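You operate a simulated robot arm through the tools that you are given. There is no shell and no other tool. Be economical: measure what you need, move in short steps, check, and stop when the job is done.

You are at the controls of a simulated robot arm. One attempt, no reset.

## Task
Polish the tarnish off the gold coaster.
Fine: use the pad with polish from the teal tin, lay the lid on the wide sideboard top meanwhile, put the pad back and the lid on; leave the other coaster alone. Set down upright: polishing pad. What is to be rubbed or washed off counts as gone when no trace of it is left.

The check looks at the end state, three seconds after you hand in, the way a careful person would. Anything else that was tipped, shoved, dropped, spilled or broken makes it a failure. A push-on lid holds only when it is set on centred and level and pressed home; a screw cap is set on level and turned clockwise until tight.

## Robot
A 7-joint arm with a two-finger parallel gripper, fixed in place. Base frame: the origin is at the foot of the arm, x ahead of it, y to its left, z up; the work surface is at about z = 700. Units: mm, degrees, N and s.
With the tool pointing down near the work surface it reaches from about 280 to 680 mm from the base axis. Its first joint turns from -66.0 to 66.0 degrees. Payload 1.57 kg.
The TCP is the grasp point between the finger pads, 30 mm short of the fingertips. In the tool frame z runs along the fingers and y along their closing line. The gripper opens to 110 mm. The fingers are 24 mm wide and 12 mm thick; the gripper's body (48 by 112 mm) begins 78 mm behind the TCP.
Orientation is told as [roll, pitch, yaw] about the base's x, y, z axes, in that order, counted from this pose: with the fingers straight down and closing along the base's y, the tool's x points along the base's -x, its y along +y and its z along -z.

## Interface
- The arm moves only by the tool step_arm. Its argument "rows" is a list of rows, each a list of 6 numbers: the shift along the base's x, y, z in mm, then the turn, a rotation vector about the base's x, y, z in degrees. In form: [[tx, ty, tz, rx, ry, rz], ...]. A call has 1 to 20 rows; each row shifts and turns the commanded pose from where the row before left it. "claw" is the closure, from 0 (fully open) to 1 (shut), set as the call begins (left out, the last holds). A row lasts 0.2 s, in which the tool goes at most 50 mm and 8.6 degrees; a call with a longer step from one row to the next is refused whole, and so is a gripper value outside its range. A pose out of reach is approached as far as the arm can. The call stops where the force on the tool passes 40 N (or 10 N more than at its start, if that is more) or the arm is blocked; 0.2 s more then pass. Each finger travels about 108 mm/s and halts on what it meets, pressing with about 38 N; the grip force reading is that of the motor and also rises with nothing between the fingers. The clock runs only during rows and for 0.2 s after the last one: add rows that do not move to give the fingers time. The reply holds the time, the measured pose of the TCP, the force on the tool along the base axes, the opening and the grip force, in the units named above and with some noise, with the torque about the TCP (base axes, N m) and any sound that the robot's microphone picked up.
- Cameras (640 x 400 px; columns grow to the right, rows downward): "scene" is fixed at [140.9, -379.1, 1399.2]; the picture's right is [0.94, -0.35, 0.00], its down [-0.22, -0.58, -0.79] and it looks along [0.28, 0.74, -0.62] (base axes); focal length 318 px, centre (320, 200). "wrist" rides on the gripper at [70, 16, -141] in the tool frame; the picture's right is [-0.23, 0.97, 0.00], its down [-0.86, -0.20, -0.48] and it looks along [-0.47, -0.11, 0.88] (tool axes); focal length 222 px, centre (320, 200). There is no depth. A picture from a camera that has moved, and an enlarged one, comes with that camera's place and axes in the base frame and with its lens.
- get_image(camera): a new picture of that camera. The clock stands still meanwhile.
- enlarge(camera, box): a new picture of the part [left, top, right, bottom] of that camera's present view, enlarged. The clock stands still meanwhile.
- sign_off(): hands the job in; it is judged then, once.

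Go step by step. Nothing tells you positions but the pictures and the camera data: compare them with the known pose of the tool, close in by small moves and look again before you grip or let go. The budget is 120 turns and 64 pictures, counting those below and the enlarged ones. Unless the task says otherwise, let go and move clear before handing in, and close with one line.

The tools are called after ">>>" by a JSON object that holds its "name" and its "arguments". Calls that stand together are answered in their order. step_arm: Moves the arm, as the interface text tells. Its arguments: {"type":"object","properties":{"rows":{"type":"array","items":{"type":"array","items":{"type":"number"}}},"claw":{"type":"number"}},"required":["rows"]} The other tools are called the same way: get_image (camera) takes a picture; enlarge (camera, box) takes an enlarged picture of a part of a camera's view; sign_off () hands the job in.

At the start:

```text
time: 0.0
eef_pos: [455.6, -53.2, 1053.9]
tcp_rot: [0.0, 0.0, 0.0]
ft_force: [-0.1, -0.8, -0.4]
wrist_torque: [-0.01, 0.02, 0.02]
opening: 110.1
grasp_force: 0.0
```

scene: 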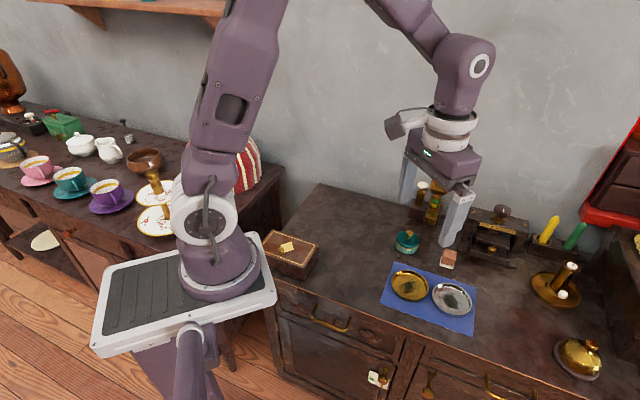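
wrist: 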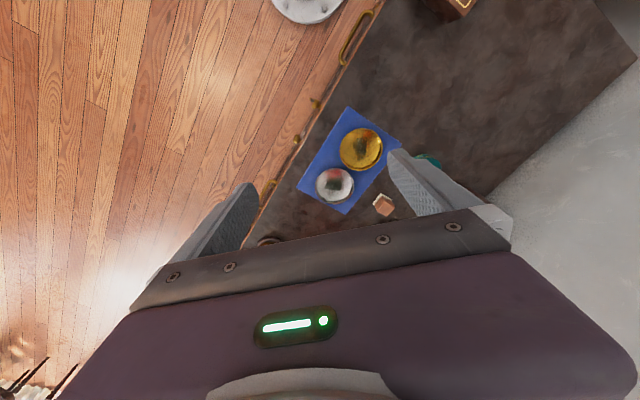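

I see a blue mat with the gold and silver coasters, a teal tin behind them, and a small pinkish block (probably the pad) to the right. I'll take closer looks to measure them.

>>> {"name": "enlarge", "arguments": {"camera": "scene", "box": [370, 210, 490, 340]}}

>>> {"name": "enlarge", "arguments": {"camera": "scene", "box": [250, 160, 640, 400]}}

>>> {"name": "enlarge", "arguments": {"camera": "wrist", "box": [280, 90, 460, 250]}}

```text
3.08 times, centred on (430, 275) of scene
camera zoom: at [140.9, -379.1, 1399.2], right [0.94, -0.35, 0.0], down [-0.22, -0.58, -0.79], along [0.28, 0.74, -0.62], focal length 977 px, centre (-18, -31)
```

zoom: 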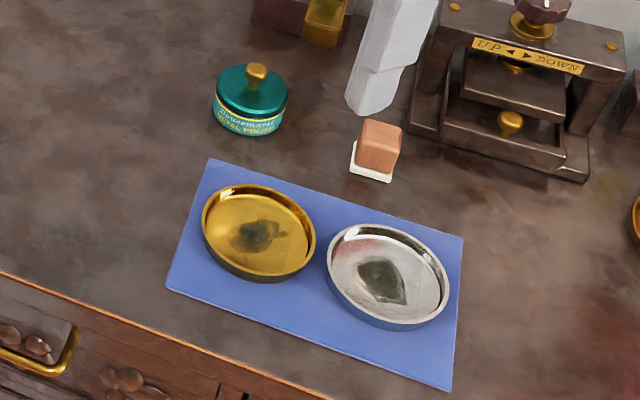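

```text
1.64 times, centred on (445, 280) of scene
camera zoom: at [140.9, -379.1, 1399.2], right [0.94, -0.35, 0.0], down [-0.22, -0.58, -0.79], along [0.28, 0.74, -0.62], focal length 521 px, centre (115, 69)
```

zoom: 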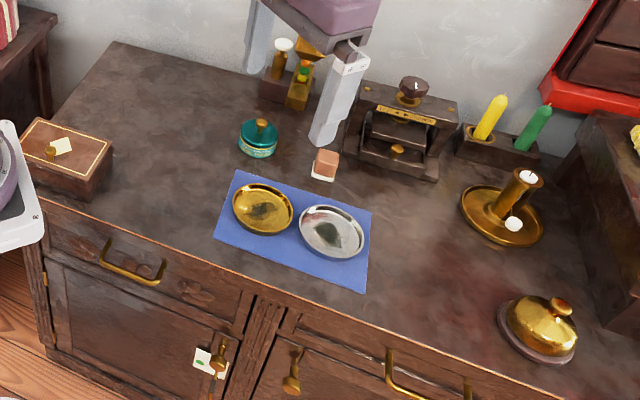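

```text
2.50 times, centred on (370, 170) of wrist
camera zoom: at [386.8, -35.8, 1196.8], right [0.23, 0.97, 0.0], down [0.86, -0.2, 0.48], along [0.47, -0.11, -0.88], focal length 555 px, centre (195, 275)
```

zoom: 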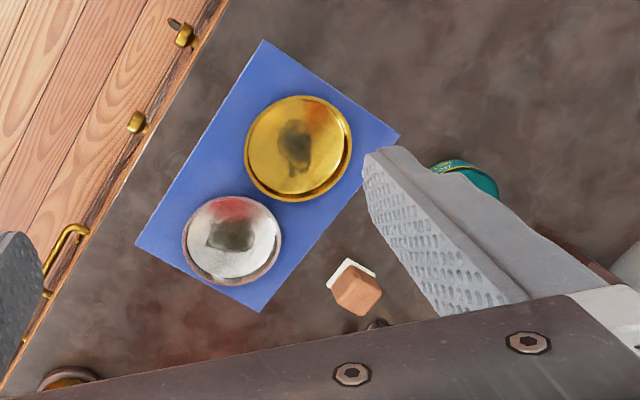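

I take the gold coaster to be near (547,26), the silver one near (625,-49), the tin near (620,156) and the pad near (692,57). Everything on the sideboard is turned about 45°, so I'll move over the tin with yaw 45 and look.

>>> {"name": "step_arm", "arguments": {"rows": [[18, 20, -17, 0, 0, 5.625], [18, 20, -17, 0, 0, 5.625], [18, 20, -17, 0, 0, 5.625], [18, 20, -17, 0, 0, 5.625], [18, 20, -17, 0, 0, 5.625], [18, 20, -17, 0, 0, 5.625], [18, 20, -17, 0, 0, 5.625], [18, 20, -17, 0, 0, 5.625], [0, 0, 0, 0, 0, 0]]}}

>>> {"name": "get_image", "arguments": {"camera": "wrist"}}

>>> {"name": "get_image", "arguments": {"camera": "scene"}}

```text
time: 2.0
eef_pos: [600.9, 107.4, 919.7]
tcp_rot: [0.0, 0.1, 45.0]
ft_force: [0.3, -0.2, 0.3]
wrist_torque: [-0.04, -0.03, -0.03]
opening: 110.0
grasp_force: 0.0
```

```text
58 pictures are left
camera wrist: at [540.0, 70.9, 1060.5], right [-0.53, 0.85, 0.0], down [0.75, 0.46, 0.48], along [0.41, 0.25, -0.88], focal length 222 px, centre (320, 200)
```

wrist: 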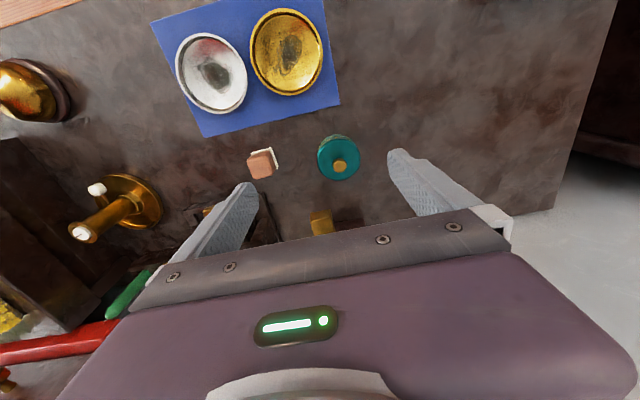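

```text
57 pictures are left
```

scene: 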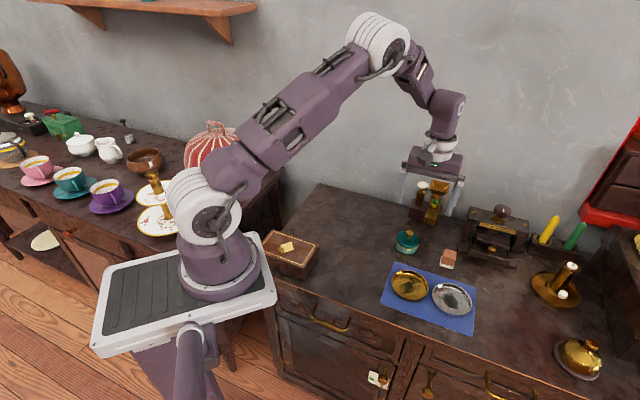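

The tin is near (617,152). I'll zoom in on tin and pad for details.

>>> {"name": "enlarge", "arguments": {"camera": "wrist", "box": [230, 120, 390, 220]}}

>>> {"name": "enlarge", "arguments": {"camera": "scene", "box": [380, 215, 476, 275]}}

```text
4.00 times, centred on (310, 170) of wrist
camera zoom: at [540.0, 70.9, 1060.5], right [-0.53, 0.85, 0.0], down [0.75, 0.46, 0.48], along [0.41, 0.25, -0.88], focal length 888 px, centre (360, 320)
```

zoom: 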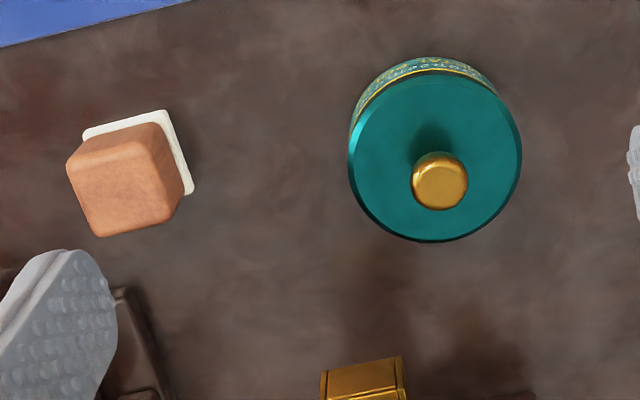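

```text
6.67 times, centred on (428, 245) of scene
camera zoom: at [140.9, -379.0, 1399.2], right [0.94, -0.35, 0.0], down [-0.22, -0.58, -0.79], along [0.28, 0.74, -0.62], focal length 2118 px, centre (-400, -100)
```

zoom: 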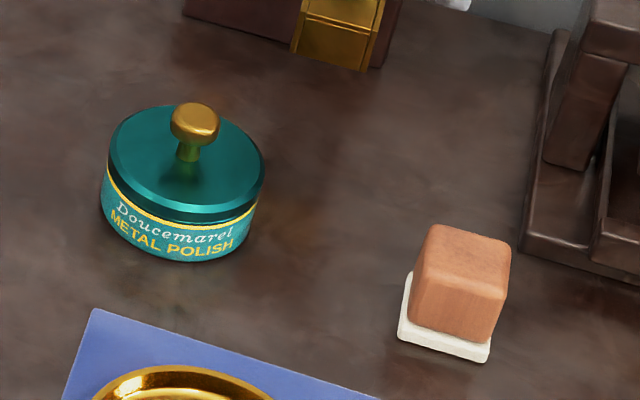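

Knob top is about (618,152,757), lid top about z 734. I'll go above the knob and check.

>>> {"name": "step_arm", "arguments": {"rows": [[6, 15, -40, 0, 0, 0], [6, 15, -40, 0, 0, 0], [5, 14.6, -35, 0, 0, 0], [0, 0, 0, 0, 0, 0]], "claw": 0.5}}

>>> {"name": "get_image", "arguments": {"camera": "wrist"}}

>>> {"name": "enlarge", "arguments": {"camera": "scene", "box": [360, 190, 488, 270]}}

```text
time: 3.0
eef_pos: [615.7, 151.7, 802.2]
tcp_rot: [0.0, -0.1, 45.0]
ft_force: [0.1, 0.5, 1.0]
wrist_torque: [-0.02, -0.03, -0.03]
opening: 55.1
grasp_force: 0.0
```

```text
54 pictures are left
camera wrist: at [557.0, 115.3, 944.6], right [-0.53, 0.85, 0.0], down [0.75, 0.46, 0.48], along [0.41, 0.25, -0.88], focal length 222 px, centre (320, 200)
```

wrist: 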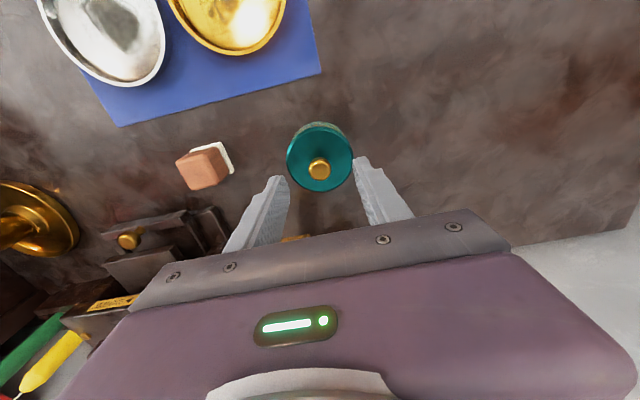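

```text
5.00 times, centred on (424, 230) of scene
camera zoom: at [140.9, -379.0, 1399.2], right [0.94, -0.35, 0.0], down [-0.22, -0.58, -0.79], along [0.28, 0.74, -0.62], focal length 1588 px, centre (-200, 50)
```

zoom: 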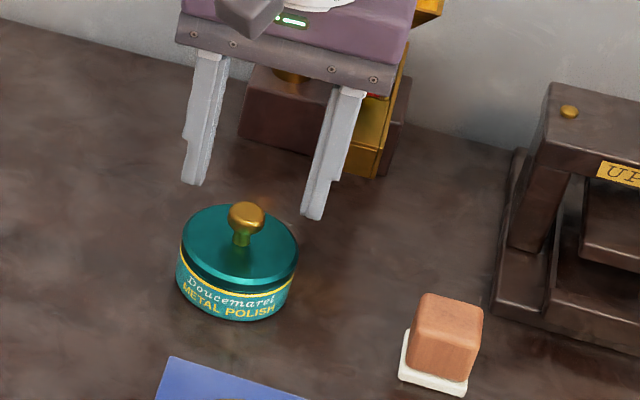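

The knob is at about (617,151), well under the TCP. Descend to z≈768 and close.

>>> {"name": "step_arm", "arguments": {"rows": [[1.5, -0.6, -20, 0, 0, 0], [0, 0, -14, 0, 0, 0], [0, 0, 0, 0, 0, 0]]}}

>>> {"name": "step_arm", "arguments": {"rows": [[0, 0, 0, 0, 0, 0], [0, 0, 0, 0, 0, 0], [0, 0, 0, 0, 0, 0]], "claw": 1}}

>>> {"name": "enlarge", "arguments": {"camera": "scene", "box": [360, 190, 488, 270]}}

```text
time: 3.8
eef_pos: [618.1, 150.2, 768.5]
tcp_rot: [0.0, 0.0, 45.0]
ft_force: [-0.7, -0.9, 0.2]
wrist_torque: [-0.01, 0.02, -0.02]
opening: 55.0
grasp_force: 0.0
```

```text
time: 4.6
eef_pos: [619.2, 150.6, 770.0]
tcp_rot: [0.0, -0.1, 44.9]
ft_force: [0.6, -1.2, -0.1]
wrist_torque: [-0.01, -0.01, 0.01]
opening: 18.9
grasp_force: 32.9
heard: snap
```

```text
5.00 times, centred on (424, 230) of scene
camera zoom: at [140.9, -379.1, 1399.2], right [0.94, -0.35, 0.0], down [-0.22, -0.58, -0.79], along [0.28, 0.74, -0.62], focal length 1588 px, centre (-200, 50)
```

zoom: 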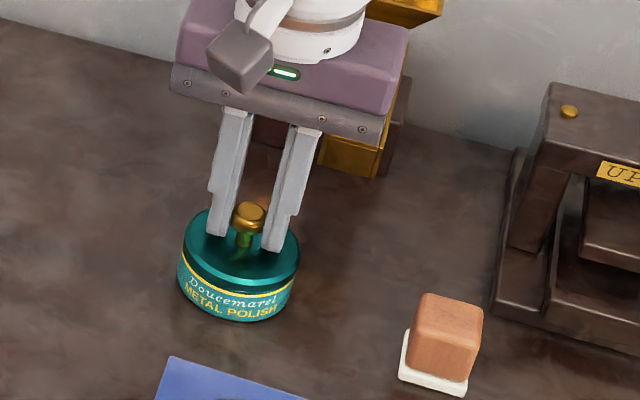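

The knob is held (18.9 mm opening) and a snap was heard, perhaps the lid popping loose. I'll lift slowly and look.

>>> {"name": "step_arm", "arguments": {"rows": [[0, 0, 4, 0, 0, 0], [0, 0, 4, 0, 0, 0], [0, 0, 6, 0, 0, 0], [0, 0, 6, 0, 0, 0], [0, 0, 0, 0, 0, 0]]}}

>>> {"name": "enlarge", "arguments": {"camera": "scene", "box": [360, 190, 488, 270]}}

```text
time: 5.8
eef_pos: [617.1, 150.1, 790.2]
tcp_rot: [0.0, 0.1, 44.9]
ft_force: [0.0, 0.2, -0.8]
wrist_torque: [0.02, 0.02, -0.05]
opening: 19.1
grasp_force: 33.1
```

```text
5.00 times, centred on (424, 230) of scene
camera zoom: at [140.9, -379.1, 1399.2], right [0.94, -0.35, 0.0], down [-0.22, -0.58, -0.79], along [0.28, 0.74, -0.62], focal length 1588 px, centre (-200, 50)
```

zoom: 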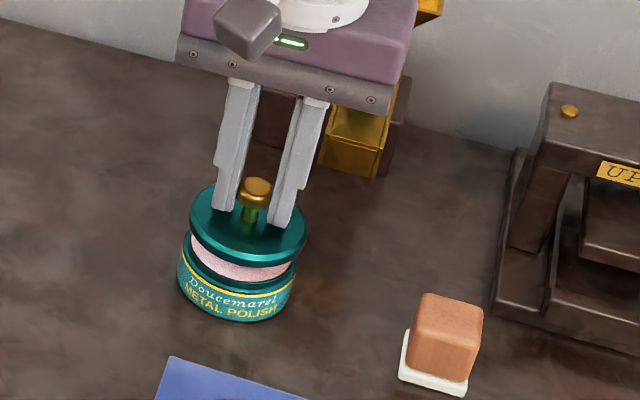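

The lid is off and the tin stayed put. I'll carry the lid to the clear area around (515,235) on the sideboard.

>>> {"name": "step_arm", "arguments": {"rows": [[0, 0, 20, 0, 0, 0], [0, 0, 20, 0, 0, 0], [-25, 21, 0, 0, 0, 0], [-25, 21, 0, 0, 0, 0], [-25, 21, 0, 0, 0, 0], [-27, 22, 0, 0, 0, 0], [0, 0, -25, 0, 0, 0], [0, 0, -25, 0, 0, 0], [0, 0, -18, 0, 0, 0], [0, 0, 0, 0, 0, 0]]}}

>>> {"name": "enlarge", "arguments": {"camera": "scene", "box": [310, 180, 438, 260]}}

```text
time: 8.0
eef_pos: [515.9, 235.9, 761.2]
tcp_rot: [0.0, 0.0, 45.0]
ft_force: [0.5, 0.7, -0.1]
wrist_torque: [0.0, -0.01, 0.02]
opening: 19.3
grasp_force: 32.9
```

```text
5.00 times, centred on (374, 220) of scene
camera zoom: at [140.9, -379.1, 1399.2], right [0.94, -0.35, 0.0], down [-0.22, -0.58, -0.79], along [0.28, 0.74, -0.62], focal length 1588 px, centre (50, 100)
```

zoom: 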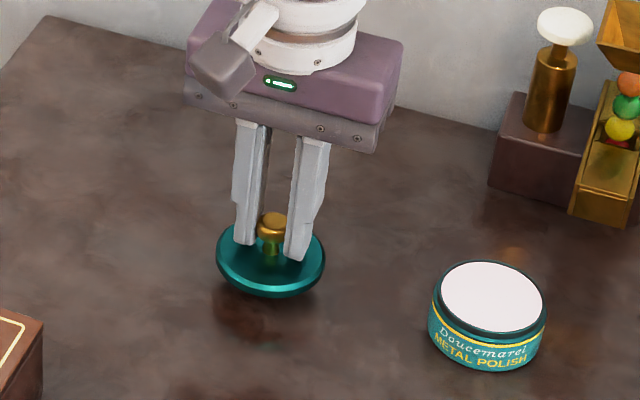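

The polish fills the tin nearly to the brim. I'll lower the lid in small steps until it touches.

>>> {"name": "step_arm", "arguments": {"rows": [[0, 0, -3, 0, 0, 0], [0, 0, -3, 0, 0, 0], [0, 0, -3, 0, 0, 0], [0, 0, 0, 0, 0, 0]]}}

>>> {"name": "step_arm", "arguments": {"rows": [[0, 0, -1.5, 0, 0, 0], [0, 0, -1.5, 0, 0, 0], [0, 0, 0, 0, 0, 0]]}}

>>> {"name": "enlarge", "arguments": {"camera": "scene", "box": [310, 180, 438, 260]}}

```text
time: 9.0
eef_pos: [516.2, 236.6, 751.7]
tcp_rot: [0.0, 0.0, 45.0]
ft_force: [0.2, 0.2, 0.1]
wrist_torque: [0.0, 0.02, 0.03]
opening: 19.1
grasp_force: 33.1
```

```text
time: 9.8
eef_pos: [516.0, 235.9, 750.1]
tcp_rot: [0.0, 0.1, 44.9]
ft_force: [-0.1, 1.1, -0.4]
wrist_torque: [0.02, 0.02, 0.01]
opening: 19.3
grasp_force: 33.1
```

```text
5.00 times, centred on (374, 220) of scene
camera zoom: at [140.9, -379.1, 1399.2], right [0.94, -0.35, 0.0], down [-0.22, -0.58, -0.79], along [0.28, 0.74, -0.62], focal length 1588 px, centre (50, 100)
```

zoom: 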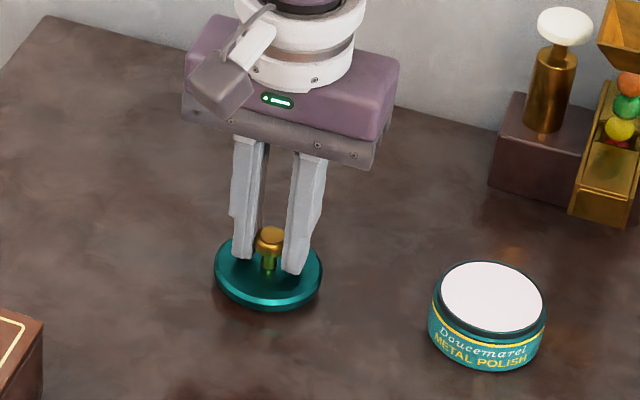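

>>> {"name": "step_arm", "arguments": {"rows": [[0, 0, -1.5, 0, 0, 0], [0, 0, -1.5, 0, 0, 0], [0, 0, 0, 0, 0, 0]]}}

>>> {"name": "step_arm", "arguments": {"rows": [[0, 0, -1.5, 0, 0, 0], [0, 0, 0, 0, 0, 0]]}}

>>> {"name": "step_arm", "arguments": {"rows": [[0, 0, -1.5, 0, 0, 0], [0, 0, 0, 0, 0, 0]]}}

```text
time: 10.6
eef_pos: [516.6, 236.2, 747.3]
tcp_rot: [-0.1, 0.0, 44.9]
ft_force: [-0.7, -0.2, -0.1]
wrist_torque: [-0.01, 0.0, -0.01]
opening: 19.2
grasp_force: 33.6
```

```text
time: 11.2
eef_pos: [516.0, 236.0, 745.3]
tcp_rot: [0.0, 0.0, 45.0]
ft_force: [-0.8, -0.2, -0.3]
wrist_torque: [0.0, -0.02, 0.0]
opening: 19.0
grasp_force: 33.6
```

```text
time: 11.8
eef_pos: [515.8, 235.5, 744.4]
tcp_rot: [0.1, 0.0, 45.1]
ft_force: [0.2, -0.2, -0.4]
wrist_torque: [-0.01, 0.0, 0.0]
opening: 19.1
grasp_force: 33.3
```

>>> {"name": "step_arm", "arguments": {"rows": [[0, 0, -1.2, 0, 0, 0], [0, 0, 0, 0, 0, 0]]}}

>>> {"name": "step_arm", "arguments": {"rows": [[0, 0, -1.2, 0, 0, 0], [0, 0, 0, 0, 0, 0]]}}

>>> {"name": "enlarge", "arguments": {"camera": "scene", "box": [332, 210, 396, 250]}}

```text
time: 12.4
eef_pos: [517.3, 236.5, 743.2]
tcp_rot: [0.0, 0.0, 45.0]
ft_force: [-0.4, -0.5, -0.6]
wrist_torque: [0.01, 0.03, 0.03]
opening: 19.3
grasp_force: 33.2
```

```text
time: 13.0
eef_pos: [515.6, 236.1, 741.1]
tcp_rot: [0.0, 0.0, 45.0]
ft_force: [-0.9, -0.5, -0.4]
wrist_torque: [0.04, -0.02, -0.02]
opening: 19.0
grasp_force: 33.0
```

```text
10.00 times, centred on (364, 230) of scene
camera zoom: at [140.9, -379.1, 1399.2], right [0.94, -0.35, 0.0], down [-0.22, -0.58, -0.79], along [0.28, 0.74, -0.62], focal length 3176 px, centre (-120, -100)
```

zoom: 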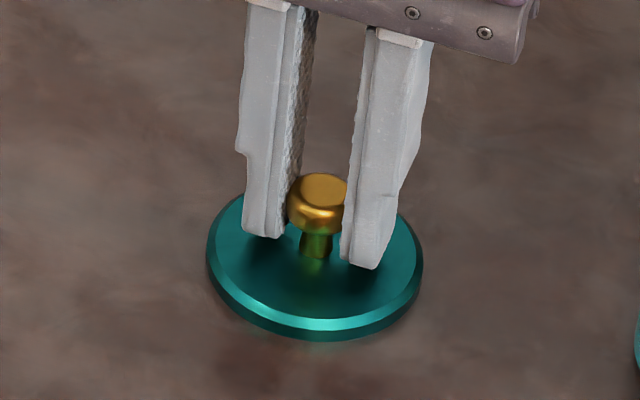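

>>> {"name": "step_arm", "arguments": {"rows": [[0, 0, -1.2, 0, 0, 0], [0, 0, 0, 0, 0, 0]]}}

>>> {"name": "step_arm", "arguments": {"rows": [[0, 0, -1.2, 0, 0, 0], [0, 0, 0, 0, 0, 0]]}}

>>> {"name": "step_arm", "arguments": {"rows": [[0, 0, -1.2, 0, 0, 0], [0, 0, 0, 0, 0, 0]]}}

```text
time: 13.6
eef_pos: [516.1, 235.4, 740.8]
tcp_rot: [-0.1, 0.0, 45.0]
ft_force: [0.2, 0.7, -0.4]
wrist_torque: [-0.01, 0.01, 0.01]
opening: 19.2
grasp_force: 33.5
```

```text
time: 14.2
eef_pos: [517.4, 237.2, 737.7]
tcp_rot: [0.0, 0.0, 45.0]
ft_force: [-1.2, -0.1, -0.8]
wrist_torque: [-0.01, 0.0, 0.02]
opening: 19.0
grasp_force: 33.0
```

```text
time: 14.8
eef_pos: [516.8, 236.8, 737.4]
tcp_rot: [-0.1, -0.1, 45.0]
ft_force: [-0.7, -0.5, -0.2]
wrist_torque: [0.0, -0.03, -0.05]
opening: 19.0
grasp_force: 32.9
```

>>> {"name": "step_arm", "arguments": {"rows": [[0, 0, -1.2, 0, 0, 0], [0, 0, 0, 0, 0, 0]]}}

>>> {"name": "enlarge", "arguments": {"camera": "scene", "box": [332, 210, 396, 250]}}

```text
time: 15.4
eef_pos: [515.5, 235.9, 737.5]
tcp_rot: [0.0, -0.1, 44.9]
ft_force: [-2.4, -1.7, 19.9]
wrist_torque: [-0.08, 0.13, -0.06]
opening: 18.7
grasp_force: 32.9
```

```text
10.00 times, centred on (364, 230) of scene
camera zoom: at [140.5, -379.2, 1399.1], right [0.94, -0.35, 0.0], down [-0.22, -0.58, -0.79], along [0.28, 0.74, -0.62], focal length 3176 px, centre (-120, -100)
```

zoom: 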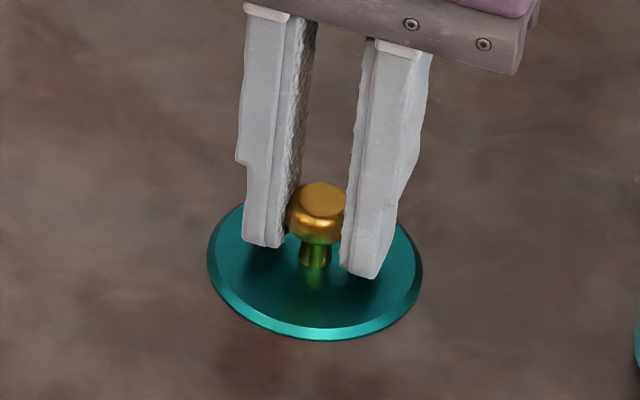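

Contact made, lid flat on the sideboard. Relax, release, rise, and go toward the pad.

>>> {"name": "step_arm", "arguments": {"rows": [[0, 0, 0.8, 0, 0, 0], [0, 0, 0, 0, 0, 0]]}}

>>> {"name": "step_arm", "arguments": {"rows": [[0, 0, 0, 0, 0, 0], [0, 0, 0, 0, 0, 0], [0, 0, 20, 0, 0, 0], [0, 0, 40, 0, 0, 0], [0, 0, 40, 0, 0, 0], [29, -31, 15, 0, 0, 0], [29, -31, 0, 0, 0, 0], [29, -31, 0, 0, 0, 0], [29, -31, 0, 0, 0, 0], [29, -31, 0, 0, 0, 0], [15, -15, 0, 0, 0, 0], [0, 0, 0, 0, 0, 0]], "claw": 0.5}}

>>> {"name": "get_image", "arguments": {"camera": "wrist"}}

>>> {"name": "enlarge", "arguments": {"camera": "scene", "box": [330, 190, 490, 290]}}

```text
time: 16.0
eef_pos: [516.8, 236.2, 738.0]
tcp_rot: [-0.1, -0.1, 45.0]
ft_force: [3.4, 1.9, 8.2]
wrist_torque: [0.07, -0.07, -0.06]
opening: 19.1
grasp_force: 33.1
```

```text
time: 18.6
eef_pos: [676.7, 66.2, 852.5]
tcp_rot: [0.0, 0.0, 45.0]
ft_force: [-1.2, 0.2, 0.0]
wrist_torque: [0.0, 0.0, -0.02]
opening: 55.0
grasp_force: 0.1
```

```text
46 pictures are left
camera wrist: at [616.3, 29.3, 995.2], right [-0.53, 0.85, 0.0], down [0.75, 0.46, 0.48], along [0.41, 0.25, -0.88], focal length 222 px, centre (320, 200)
```

wrist: 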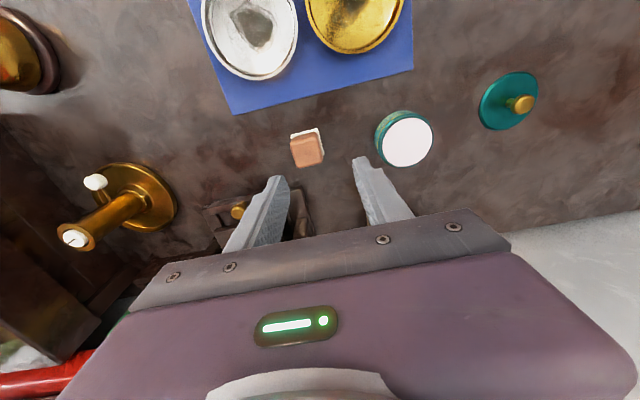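

```text
4.00 times, centred on (410, 240) of scene
camera zoom: at [140.9, -379.1, 1399.2], right [0.94, -0.35, 0.0], down [-0.22, -0.58, -0.79], along [0.28, 0.74, -0.62], focal length 1270 px, centre (-40, 40)
```

zoom: 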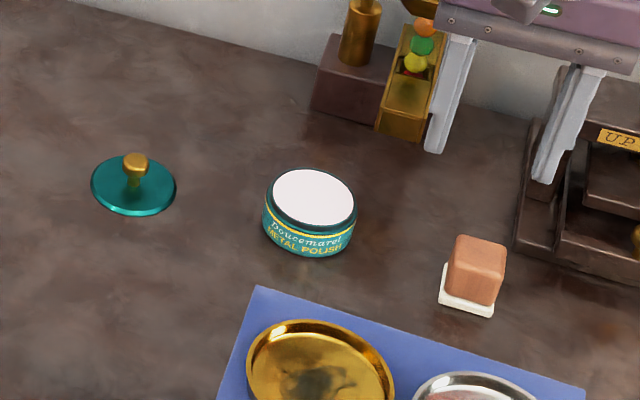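

>>> {"name": "enlarge", "arguments": {"camera": "wrist", "box": [270, 110, 350, 180]}}

>>> {"name": "enlarge", "arguments": {"camera": "scene", "box": [424, 238, 472, 278]}}

```text
5.71 times, centred on (310, 145) of wrist
camera zoom: at [616.3, 29.3, 995.2], right [-0.53, 0.85, 0.0], down [0.75, 0.46, 0.48], along [0.41, 0.25, -0.88], focal length 1269 px, centre (377, 514)
```

zoom: 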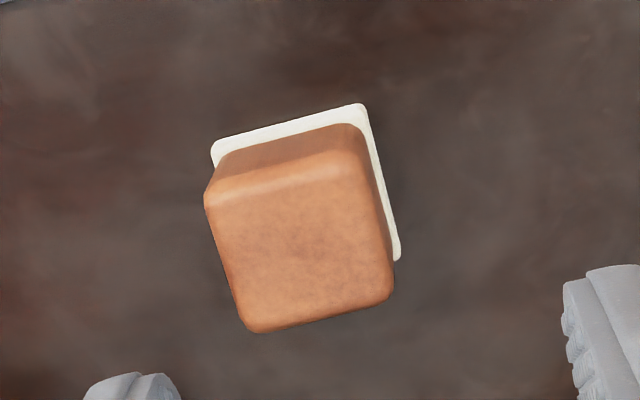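

```text
10.00 times, centred on (448, 258) of scene
camera zoom: at [140.9, -379.1, 1399.2], right [0.94, -0.35, 0.0], down [-0.22, -0.58, -0.79], along [0.28, 0.74, -0.62], focal length 3176 px, centre (-960, -380)
```

zoom: 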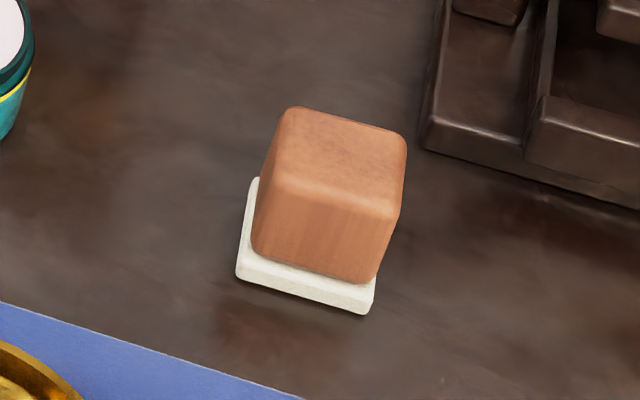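

The pad is square with the 45° yaw, centre about (690.5,56), handle top z≈742. I'll move over it in two stages.

>>> {"name": "step_arm", "arguments": {"rows": [[7, -5, -26, 0, 0, 0], [6.8, -5.2, -26, 0, 0, 0], [0, 0, 0, 0, 0, 0]]}}

>>> {"name": "get_image", "arguments": {"camera": "wrist"}}

>>> {"name": "enlarge", "arguments": {"camera": "scene", "box": [400, 190, 496, 280]}}

```text
time: 19.4
eef_pos: [690.0, 56.0, 799.8]
tcp_rot: [0.1, 0.0, 44.9]
ft_force: [0.6, 0.1, -0.3]
wrist_torque: [0.0, -0.01, -0.01]
opening: 55.1
grasp_force: 0.1
```

```text
42 pictures are left
camera wrist: at [629.8, 18.8, 942.9], right [-0.53, 0.85, 0.0], down [0.75, 0.46, 0.48], along [0.41, 0.25, -0.88], focal length 222 px, centre (320, 200)
```

wrist: 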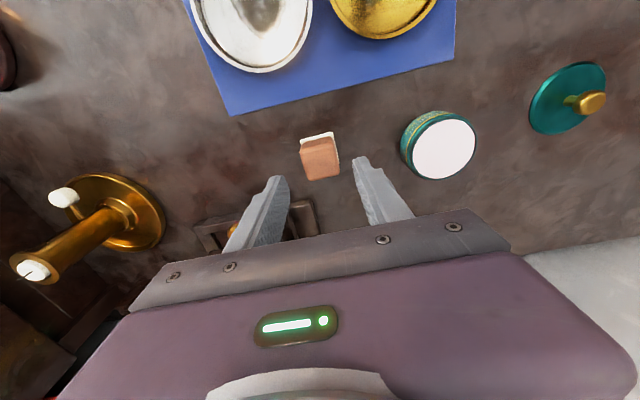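

```text
4.44 times, centred on (448, 235) of scene
camera zoom: at [140.9, -379.1, 1399.2], right [0.94, -0.35, 0.0], down [-0.22, -0.58, -0.79], along [0.28, 0.74, -0.62], focal length 1412 px, centre (-249, 44)
```

zoom: 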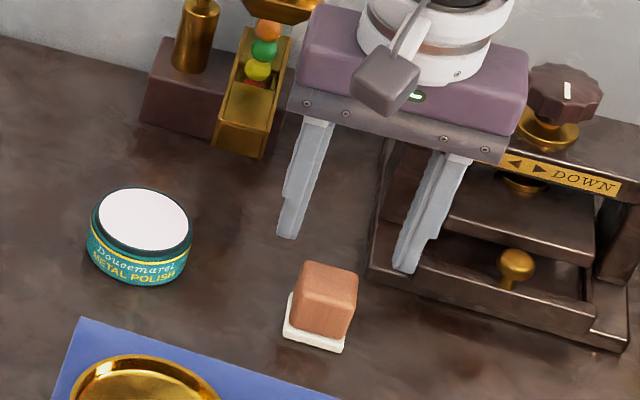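

Clear of the press. Descend to z≈750 and grip the handle.

>>> {"name": "step_arm", "arguments": {"rows": [[-0.5, 0, -25, 0, 0, 0], [0, 0, -25, 0, 0, 0], [0, 0, 0, 0, 0, 0]]}}

>>> {"name": "enlarge", "arguments": {"camera": "scene", "box": [400, 190, 496, 280]}}

>>> {"name": "get_image", "arguments": {"camera": "wrist"}}

```text
time: 20.2
eef_pos: [683.6, 55.8, 763.3]
tcp_rot: [0.0, -0.1, 44.9]
ft_force: [-0.2, 0.6, -0.1]
wrist_torque: [-0.02, 0.01, -0.03]
opening: 55.0
grasp_force: 0.0
out of reach, approached as far as the arm can: row 2
```

```text
4.44 times, centred on (448, 235) of scene
camera zoom: at [140.9, -379.1, 1399.2], right [0.94, -0.35, 0.0], down [-0.22, -0.58, -0.79], along [0.28, 0.74, -0.62], focal length 1412 px, centre (-249, 44)
```

zoom: 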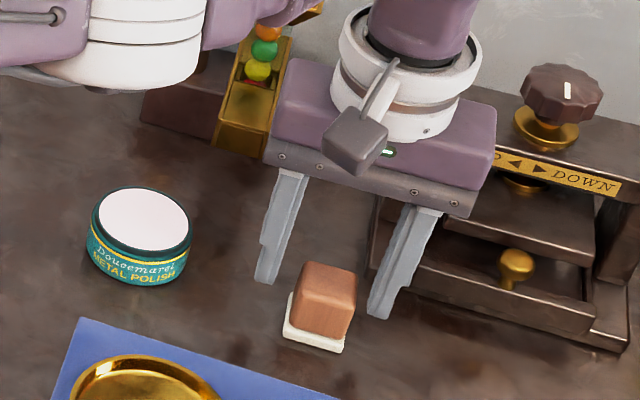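

```text
39 pictures are left
camera wrist: at [623.5, 18.6, 905.3], right [-0.53, 0.85, 0.0], down [0.75, 0.46, 0.48], along [0.41, 0.25, -0.88], focal length 222 px, centre (320, 200)
```

wrist: 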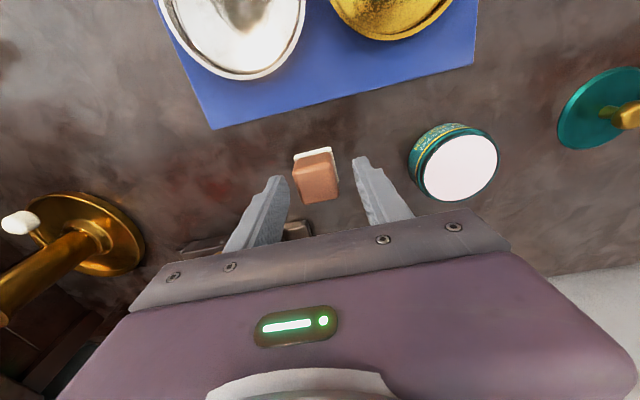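

The arm cannot reach straight down here. I'll rise and tilt 15° about the closing axis, so the wrist leans back and the finger faces stay parallel to the handle.

>>> {"name": "step_arm", "arguments": {"rows": [[0, 0, 20, 0, 0, 0], [0, 0, 20, 0, 0, 0], [0, 0, 0, 5.3, -5.3, 0], [0, 0, 0, 5.3, -5.3, 0], [0, 0, 0, 0, 0, 0]]}}

>>> {"name": "get_image", "arguments": {"camera": "wrist"}}

```text
time: 21.4
eef_pos: [683.2, 54.6, 803.4]
tcp_rot: [0.0, -15.2, 44.9]
ft_force: [-0.5, -0.4, 0.3]
wrist_torque: [0.0, 0.0, -0.03]
opening: 55.1
grasp_force: 0.0
```

```text
38 pictures are left
camera wrist: at [599.0, -6.0, 922.2], right [-0.53, 0.84, 0.06], down [0.64, 0.35, 0.68], along [0.56, 0.4, -0.73], focal length 222 px, centre (320, 200)
```

wrist: 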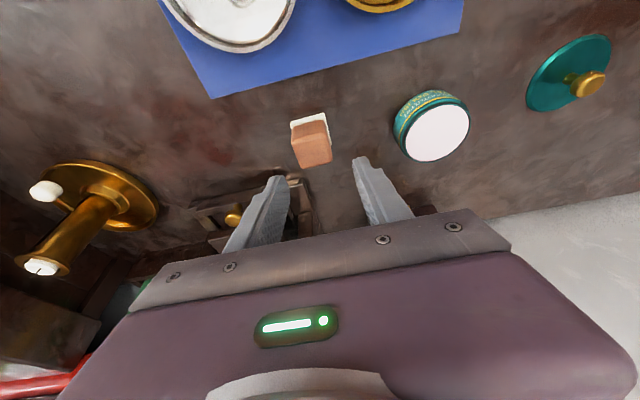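

Tilt worked. Now descend to about (684.5,51.5,752), so the leaning fingers straddle the handle.

>>> {"name": "step_arm", "arguments": {"rows": [[0.7, -1.5, -26, 0, 0, 0], [0.6, -1.6, -26, 0, 0, 0], [0, 0, 0, 0, 0, 0]]}}

>>> {"name": "enlarge", "arguments": {"camera": "scene", "box": [400, 200, 480, 280]}}

>>> {"name": "enlarge", "arguments": {"camera": "wrist", "box": [220, 110, 440, 250]}}

```text
time: 22.2
eef_pos: [685.4, 52.7, 751.2]
tcp_rot: [-0.1, -15.0, 45.0]
ft_force: [0.0, 0.4, 0.2]
wrist_torque: [0.02, 0.01, -0.02]
opening: 55.0
grasp_force: 0.0
```

```text
5.00 times, centred on (440, 240) of scene
camera zoom: at [140.9, -379.1, 1399.2], right [0.94, -0.35, 0.0], down [-0.22, -0.58, -0.79], along [0.28, 0.74, -0.62], focal length 1588 px, centre (-280, 0)
```

zoom: 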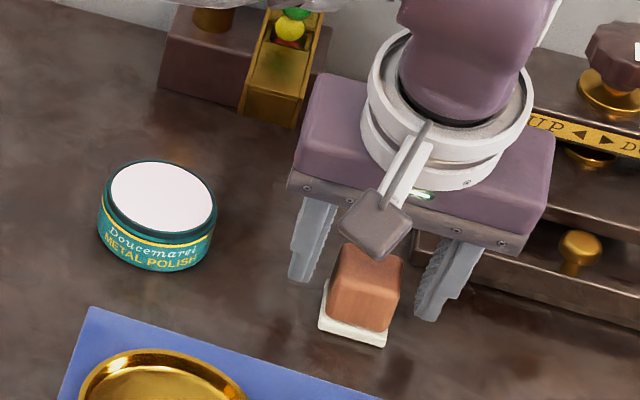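

```text
2.86 times, centred on (330, 180) of wrist
camera zoom: at [600.2, -9.1, 869.9], right [-0.53, 0.84, 0.06], down [0.64, 0.35, 0.68], along [0.56, 0.4, -0.73], focal length 635 px, centre (291, 257)
```

zoom: 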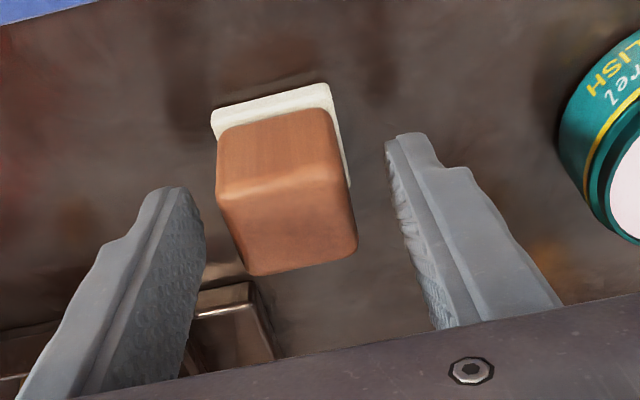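

The handle is centred between the fingers. Close.

>>> {"name": "step_arm", "arguments": {"rows": [[0, 0, 0, 0, 0, 0], [0, 0, 0, 0, 0, 0], [0, 0, 0, 0, 0, 0]], "claw": 1}}

>>> {"name": "enlarge", "arguments": {"camera": "scene", "box": [400, 200, 480, 280]}}

```text
time: 23.0
eef_pos: [684.6, 51.6, 751.4]
tcp_rot: [0.0, -15.0, 45.0]
ft_force: [-0.1, -0.9, 1.1]
wrist_torque: [-0.01, -0.05, -0.01]
opening: 32.8
grasp_force: 38.3
```

```text
5.00 times, centred on (440, 240) of scene
camera zoom: at [140.9, -379.1, 1399.2], right [0.94, -0.35, 0.0], down [-0.22, -0.58, -0.79], along [0.28, 0.74, -0.62], focal length 1588 px, centre (-280, 0)
```

zoom: 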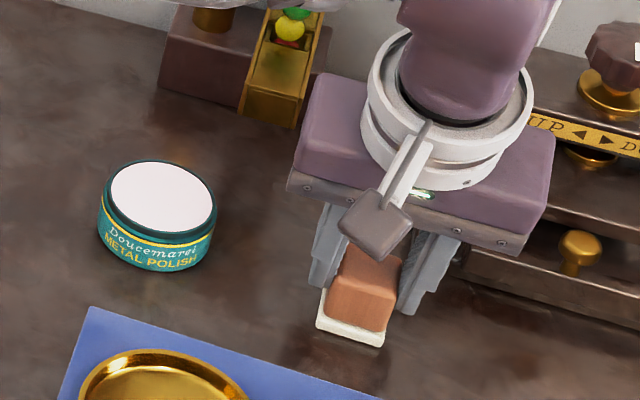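

The handle is held firmly (32.8 mm). The put-back pose is TCP (685,52,751.3). I'll lift and carry it over the tin.

>>> {"name": "step_arm", "arguments": {"rows": [[0, 0, 10, 0, 0, 0], [0, 0, 30, 0, 0, 0], [0, 0, 35, 0, 0, 0], [-23, 32, 0, 0, 0, 0], [-23, 32, 0, 0, 0, 0], [-24, 32.5, 0, 0, 0, 0], [0, 0, -25, 0, 0, 0], [0, 0, -8, 0, 0, 0], [0, 0, 0, 0, 0, 0]]}}

>>> {"name": "enlarge", "arguments": {"camera": "scene", "box": [365, 200, 445, 260]}}

>>> {"name": "get_image", "arguments": {"camera": "wrist"}}

```text
time: 25.0
eef_pos: [614.0, 148.9, 794.2]
tcp_rot: [0.1, -15.0, 45.0]
ft_force: [-0.4, -0.4, -0.1]
wrist_torque: [0.0, 0.04, 0.0]
opening: 32.4
grasp_force: 38.2
```

```text
6.67 times, centred on (405, 230) of scene
camera zoom: at [140.9, -379.0, 1399.2], right [0.94, -0.35, 0.0], down [-0.22, -0.58, -0.79], along [0.28, 0.74, -0.62], focal length 2118 px, centre (-247, 0)
```

zoom: 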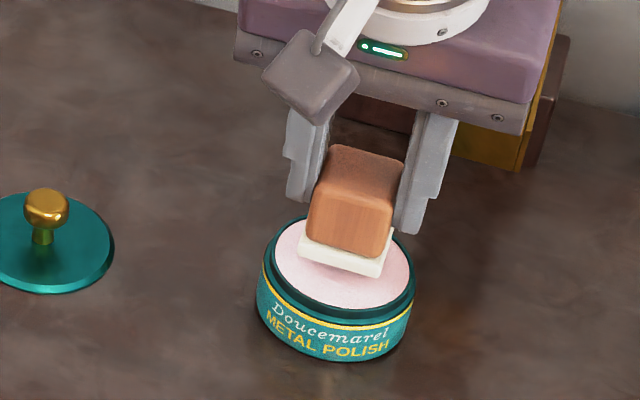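

```text
33 pictures are left
camera wrist: at [530.3, 87.7, 912.2], right [-0.53, 0.84, 0.06], down [0.64, 0.36, 0.68], along [0.56, 0.4, -0.73], focal length 222 px, centre (320, 200)
```

wrist: 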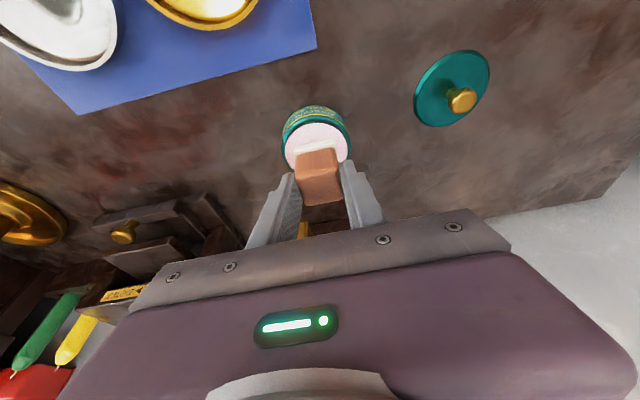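

The pad hovers over the polish, slightly toward the camera. I'll nudge it and lower until light contact.

>>> {"name": "step_arm", "arguments": {"rows": [[1, 3, -8, 0, 0, 0], [0, 0, -2, 0, 0, 0], [0, 0, 0, 0, 0, 0]]}}

>>> {"name": "step_arm", "arguments": {"rows": [[0, 0, -1.5, 0, 0, 0], [0, 0, 0, 0, 0, 0]]}}

>>> {"name": "step_arm", "arguments": {"rows": [[0, 0, -1.5, 0, 0, 0], [0, 0, 0, 0, 0, 0]]}}

>>> {"name": "enlarge", "arguments": {"camera": "scene", "box": [365, 200, 445, 260]}}

```text
time: 25.8
eef_pos: [615.5, 152.1, 781.9]
tcp_rot: [0.1, -15.1, 45.0]
ft_force: [-1.1, -0.1, -0.7]
wrist_torque: [0.01, -0.02, 0.02]
opening: 32.6
grasp_force: 38.0
```

```text
time: 26.4
eef_pos: [616.1, 150.3, 782.5]
tcp_rot: [0.0, -15.0, 45.0]
ft_force: [-3.1, -0.7, 10.6]
wrist_torque: [-0.03, 0.14, 0.04]
opening: 32.6
grasp_force: 37.9
```

```text
time: 27.0
eef_pos: [616.7, 150.9, 781.1]
tcp_rot: [-0.1, -15.2, 45.0]
ft_force: [-9.5, -2.5, 34.8]
wrist_torque: [-0.09, 0.41, 0.03]
opening: 32.8
grasp_force: 37.8
```

```text
6.67 times, centred on (405, 230) of scene
camera zoom: at [140.0, -379.3, 1399.2], right [0.94, -0.35, 0.0], down [-0.22, -0.58, -0.79], along [0.28, 0.74, -0.62], focal length 2118 px, centre (-247, 0)
```

zoom: 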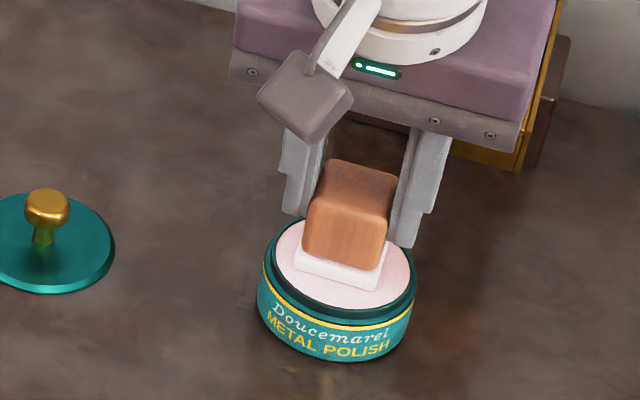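

The pad has picked up pink polish. Now lift off and hover above the gold coaster, centred around (543,22).

>>> {"name": "step_arm", "arguments": {"rows": [[0, 0, 2, 0, 0, 0], [0, 0, 8, 0, 0, 0], [0, 0, 30, 0, 0, 0], [-19, -33, 0, 0, 0, 0], [-19, -33, 0, 0, 0, 0], [-19, -33, 0, 0, 0, 0], [-19, -33, 0, 0, 0, 0], [0, 0, -25, 0, 0, 0], [0, 0, -18, 0, 0, 0], [0, 0, 0, 0, 0, 0]]}}

>>> {"name": "enlarge", "arguments": {"camera": "scene", "box": [370, 220, 482, 330]}}

>>> {"name": "get_image", "arguments": {"camera": "wrist"}}

```text
time: 29.2
eef_pos: [541.6, 18.4, 775.7]
tcp_rot: [0.0, -15.0, 45.1]
ft_force: [0.9, -0.2, -0.5]
wrist_torque: [0.01, -0.03, -0.04]
opening: 32.8
grasp_force: 37.9
```

```text
3.64 times, centred on (426, 275) of scene
camera zoom: at [140.9, -379.1, 1399.2], right [0.94, -0.35, 0.0], down [-0.22, -0.58, -0.79], along [0.28, 0.74, -0.62], focal length 1155 px, centre (-66, -73)
```

zoom: 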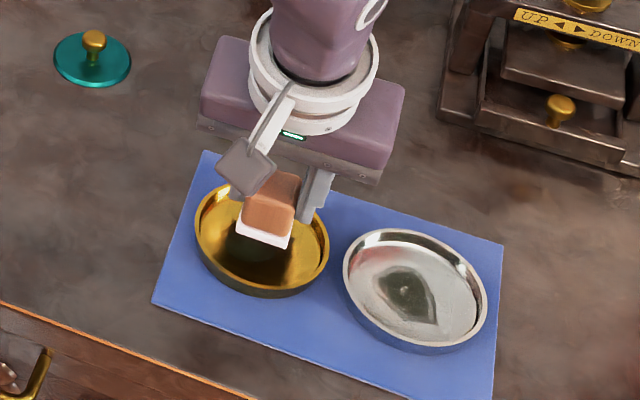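

```text
30 pictures are left
camera wrist: at [455.7, -42.2, 895.3], right [-0.53, 0.84, 0.06], down [0.64, 0.36, 0.68], along [0.56, 0.4, -0.73], focal length 222 px, centre (320, 200)
```

wrist: 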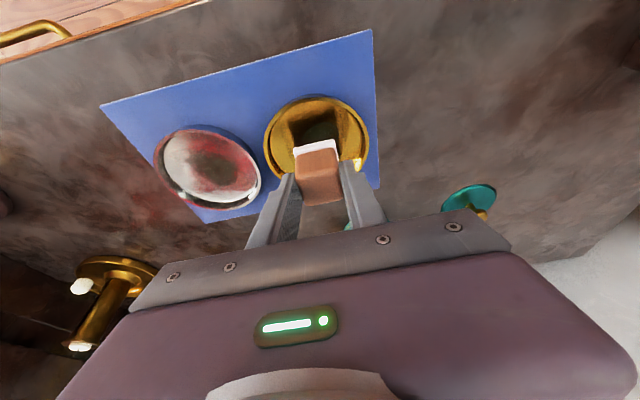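

Pad is over the dish centre. Lower slowly to contact.

>>> {"name": "step_arm", "arguments": {"rows": [[0, 0, -7, 0, 0, 0], [0, 0, -5, 0, 0, 0], [0, 0, 0, 0, 0, 0]]}}

>>> {"name": "step_arm", "arguments": {"rows": [[0, 0, -2, 0, 0, 0], [0, 0, 0, 0, 0, 0]]}}

>>> {"name": "step_arm", "arguments": {"rows": [[0, 0, -1.5, 0, 0, 0], [0, 0, 0, 0, 0, 0]]}}

>>> {"name": "step_arm", "arguments": {"rows": [[0, 0, -1.5, 0, 0, 0], [0, 0, 0, 0, 0, 0]]}}

```text
time: 30.0
eef_pos: [540.7, 19.3, 764.9]
tcp_rot: [-0.1, -15.1, 45.0]
ft_force: [-0.8, -0.2, -0.2]
wrist_torque: [0.01, 0.03, -0.01]
opening: 32.7
grasp_force: 37.4
```

```text
time: 30.6
eef_pos: [539.2, 19.3, 762.5]
tcp_rot: [-0.1, -15.0, 45.1]
ft_force: [-0.2, -0.1, 1.3]
wrist_torque: [0.02, 0.02, 0.0]
opening: 32.8
grasp_force: 37.9
```

```text
time: 31.2
eef_pos: [539.2, 18.6, 760.8]
tcp_rot: [-0.1, -15.0, 45.0]
ft_force: [0.3, 0.0, -0.4]
wrist_torque: [-0.02, 0.01, 0.0]
opening: 32.7
grasp_force: 37.9
```

```text
time: 31.8
eef_pos: [540.3, 19.4, 761.3]
tcp_rot: [-0.1, -15.0, 45.0]
ft_force: [-0.6, 0.2, 1.2]
wrist_torque: [-0.03, -0.02, -0.01]
opening: 32.8
grasp_force: 38.1
```

>>> {"name": "step_arm", "arguments": {"rows": [[0, 0, -1.2, 0, 0, 0], [0, 0, 0, 0, 0, 0]]}}

>>> {"name": "step_arm", "arguments": {"rows": [[0, 0, -0.6, 0, 0, 0], [0, 0, 0, 0, 0, 0]]}}

```text
time: 32.4
eef_pos: [539.8, 18.8, 760.4]
tcp_rot: [-0.2, -15.1, 45.1]
ft_force: [-6.2, -1.3, 25.3]
wrist_torque: [0.06, 0.13, 0.02]
opening: 32.4
grasp_force: 37.8
```

```text
time: 33.0
eef_pos: [540.2, 19.8, 759.4]
tcp_rot: [-0.1, -15.2, 45.1]
ft_force: [-5.1, -1.7, 39.0]
wrist_torque: [0.11, 0.05, -0.02]
opening: 32.5
grasp_force: 38.1
```

Contact; I'll ease off by about 1 mm for a light press, and rub a first circle of 9 mm radius.

>>> {"name": "step_arm", "arguments": {"rows": [[0, 0, 1.1, 0, 0, 0], [4.5, 0, 0, 0, 0, 0], [4.5, 0, 0, 0, 0, 0], [-1.21, 4.5, 0, 0, 0, 0], [-3.29, 3.29, 0, 0, 0, 0], [-4.5, 1.21, 0, 0, 0, 0], [-4.5, -1.21, 0, 0, 0, 0], [-3.29, -3.29, 0, 0, 0, 0], [-1.21, -4.5, 0, 0, 0, 0], [1.21, -4.5, 0, 0, 0, 0], [3.29, -3.29, 0, 0, 0, 0], [4.5, -1.21, 0, 0, 0, 0], [4.5, 1.21, 0, 0, 0, 0], [3.29, 3.29, 0, 0, 0, 0], [1.21, 4.5, 0, 0, 0, 0], [-4.5, 0, 0, 0, 0, 0], [-4.5, 0, 0, 0, 0, 0]]}}

>>> {"name": "enlarge", "arguments": {"camera": "scene", "box": [370, 220, 482, 330]}}

```text
time: 36.6
eef_pos: [540.3, 20.4, 760.0]
tcp_rot: [0.0, -15.1, 45.1]
ft_force: [0.6, 0.2, 0.7]
wrist_torque: [0.01, 0.0, -0.01]
opening: 32.8
grasp_force: 38.2
```

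```text
3.64 times, centred on (426, 275) of scene
camera zoom: at [140.9, -379.1, 1399.2], right [0.94, -0.35, 0.0], down [-0.22, -0.58, -0.79], along [0.28, 0.74, -0.62], focal length 1155 px, centre (-66, -73)
```

zoom: 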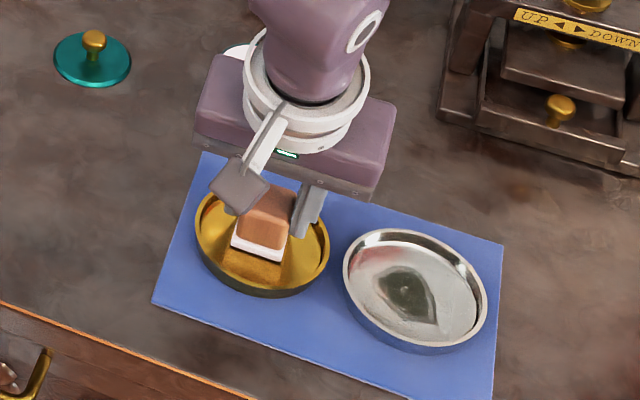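

The coaster did not move, but the press faded to almost nothing. I'll press down a little more and circle again.

>>> {"name": "step_arm", "arguments": {"rows": [[0, 0, -0.7, 0, 0, 0], [0, 0, 0, 0, 0, 0]]}}

```text
time: 37.2
eef_pos: [539.6, 20.8, 758.8]
tcp_rot: [0.0, -15.0, 45.0]
ft_force: [-3.9, -0.6, 11.7]
wrist_torque: [0.08, 0.12, 0.0]
opening: 32.7
grasp_force: 38.1
```

>>> {"name": "step_arm", "arguments": {"rows": [[4.5, 0, 0, 0, 0, 0], [4.5, 0, 0, 0, 0, 0], [-1.21, 4.5, 0, 0, 0, 0], [-3.29, 3.29, 0, 0, 0, 0], [-4.5, 1.21, 0, 0, 0, 0], [-4.5, -1.21, 0, 0, 0, 0], [-3.29, -3.29, 0, 0, 0, 0], [-1.21, -4.5, 0, 0, 0, 0], [1.21, -4.5, 0, 0, 0, 0], [3.29, -3.29, 0, 0, 0, 0], [4.5, -1.21, 0, 0, 0, 0], [4.5, 1.21, 0, 0, 0, 0], [3.29, 3.29, 0, 0, 0, 0], [1.21, 4.5, 0, 0, 0, 0], [-4.5, 0, 0, 0, 0, 0], [-4.5, 0, 0, 0, 0, 0]]}}

>>> {"name": "step_arm", "arguments": {"rows": [[4.5, 0, -0.4, 0, 0, 0], [4.5, 0, 0, 0, 0, 0], [-1.21, 4.5, 0, 0, 0, 0], [-3.29, 3.29, 0, 0, 0, 0], [-4.5, 1.21, 0, 0, 0, 0], [-4.5, -1.21, 0, 0, 0, 0], [-3.29, -3.29, 0, 0, 0, 0], [-1.21, -4.5, 0, 0, 0, 0], [1.21, -4.5, 0, 0, 0, 0], [3.29, -3.29, 0, 0, 0, 0], [4.5, -1.21, 0, 0, 0, 0], [4.5, 1.21, 0, 0, 0, 0], [3.29, 3.29, 0, 0, 0, 0], [1.21, 4.5, 0, 0, 0, 0], [-4.5, 0, 0, 0, 0, 0], [-4.5, 0, 0, 0, 0, 0]]}}

>>> {"name": "step_arm", "arguments": {"rows": [[0, 0, 5, 0, 0, 0], [0, 0, 15, 0, 0, 0], [0, 0, 40, 0, 0, 0], [35, 35, 0, 0, 0, 0], [35, 35, 0, 0, 0, 0], [0, 0, 0, 0, 0, 0]]}}

>>> {"name": "enlarge", "arguments": {"camera": "scene", "box": [370, 220, 482, 330]}}

```text
time: 40.6
eef_pos: [539.0, 19.7, 759.2]
tcp_rot: [0.0, -15.0, 44.9]
ft_force: [4.2, 2.2, 9.7]
wrist_torque: [0.07, -0.22, -0.04]
opening: 32.5
grasp_force: 37.8
```

```text
time: 43.1
eef_pos: [540.7, 10.3, 758.9]
tcp_rot: [0.0, -14.9, 45.1]
ft_force: [-6.1, -0.9, 16.7]
wrist_torque: [0.08, 0.12, 0.02]
opening: 32.8
grasp_force: 37.7
stopped in row 12: the force on the tool passed its limit at 40 N (the readings are from after the stop); the commanded pose is now the measured one
```

```text
time: 44.5
eef_pos: [609.0, 81.1, 818.8]
tcp_rot: [0.1, -14.8, 44.9]
ft_force: [-0.4, -0.6, 0.1]
wrist_torque: [0.01, -0.05, 0.0]
opening: 32.8
grasp_force: 38.0
```

```text
3.64 times, centred on (426, 275) of scene
camera zoom: at [140.9, -379.0, 1399.2], right [0.94, -0.35, 0.0], down [-0.22, -0.58, -0.79], along [0.28, 0.74, -0.62], focal length 1155 px, centre (-66, -73)
```

zoom: 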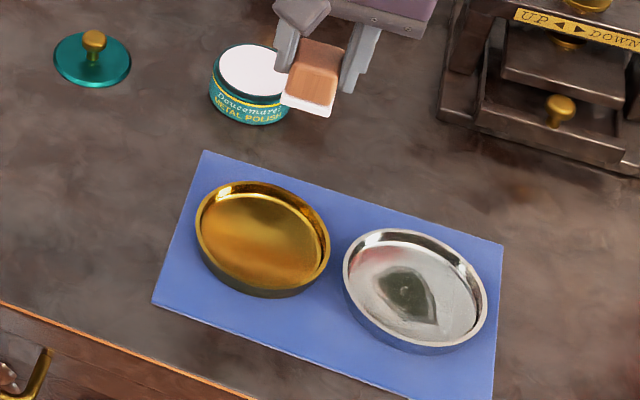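

The dish looks clean. Inspect closely before continuing.

>>> {"name": "enlarge", "arguments": {"camera": "scene", "box": [386, 262, 436, 304]}}

>>> {"name": "get_image", "arguments": {"camera": "wrist"}}

```text
9.52 times, centred on (411, 283) of scene
camera zoom: at [140.9, -379.0, 1399.2], right [0.94, -0.35, 0.0], down [-0.22, -0.58, -0.79], along [0.28, 0.74, -0.62], focal length 3025 px, centre (-547, -590)
```

zoom: 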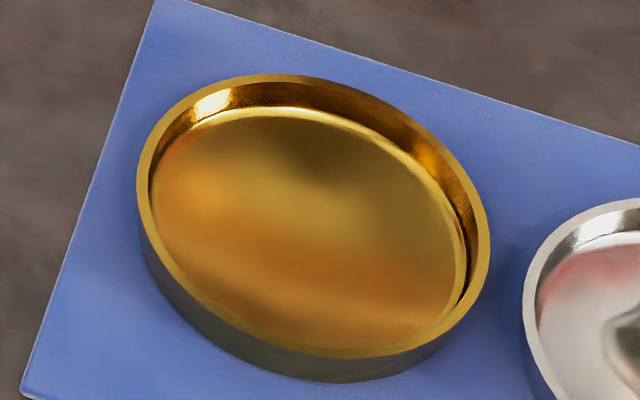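

```text
26 pictures are left
camera wrist: at [524.7, 19.6, 938.9], right [-0.53, 0.84, 0.06], down [0.64, 0.36, 0.68], along [0.55, 0.4, -0.73], focal length 222 px, centre (320, 200)
```

wrist: 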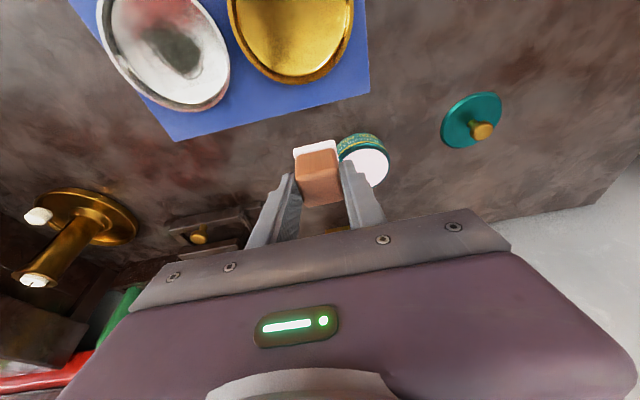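

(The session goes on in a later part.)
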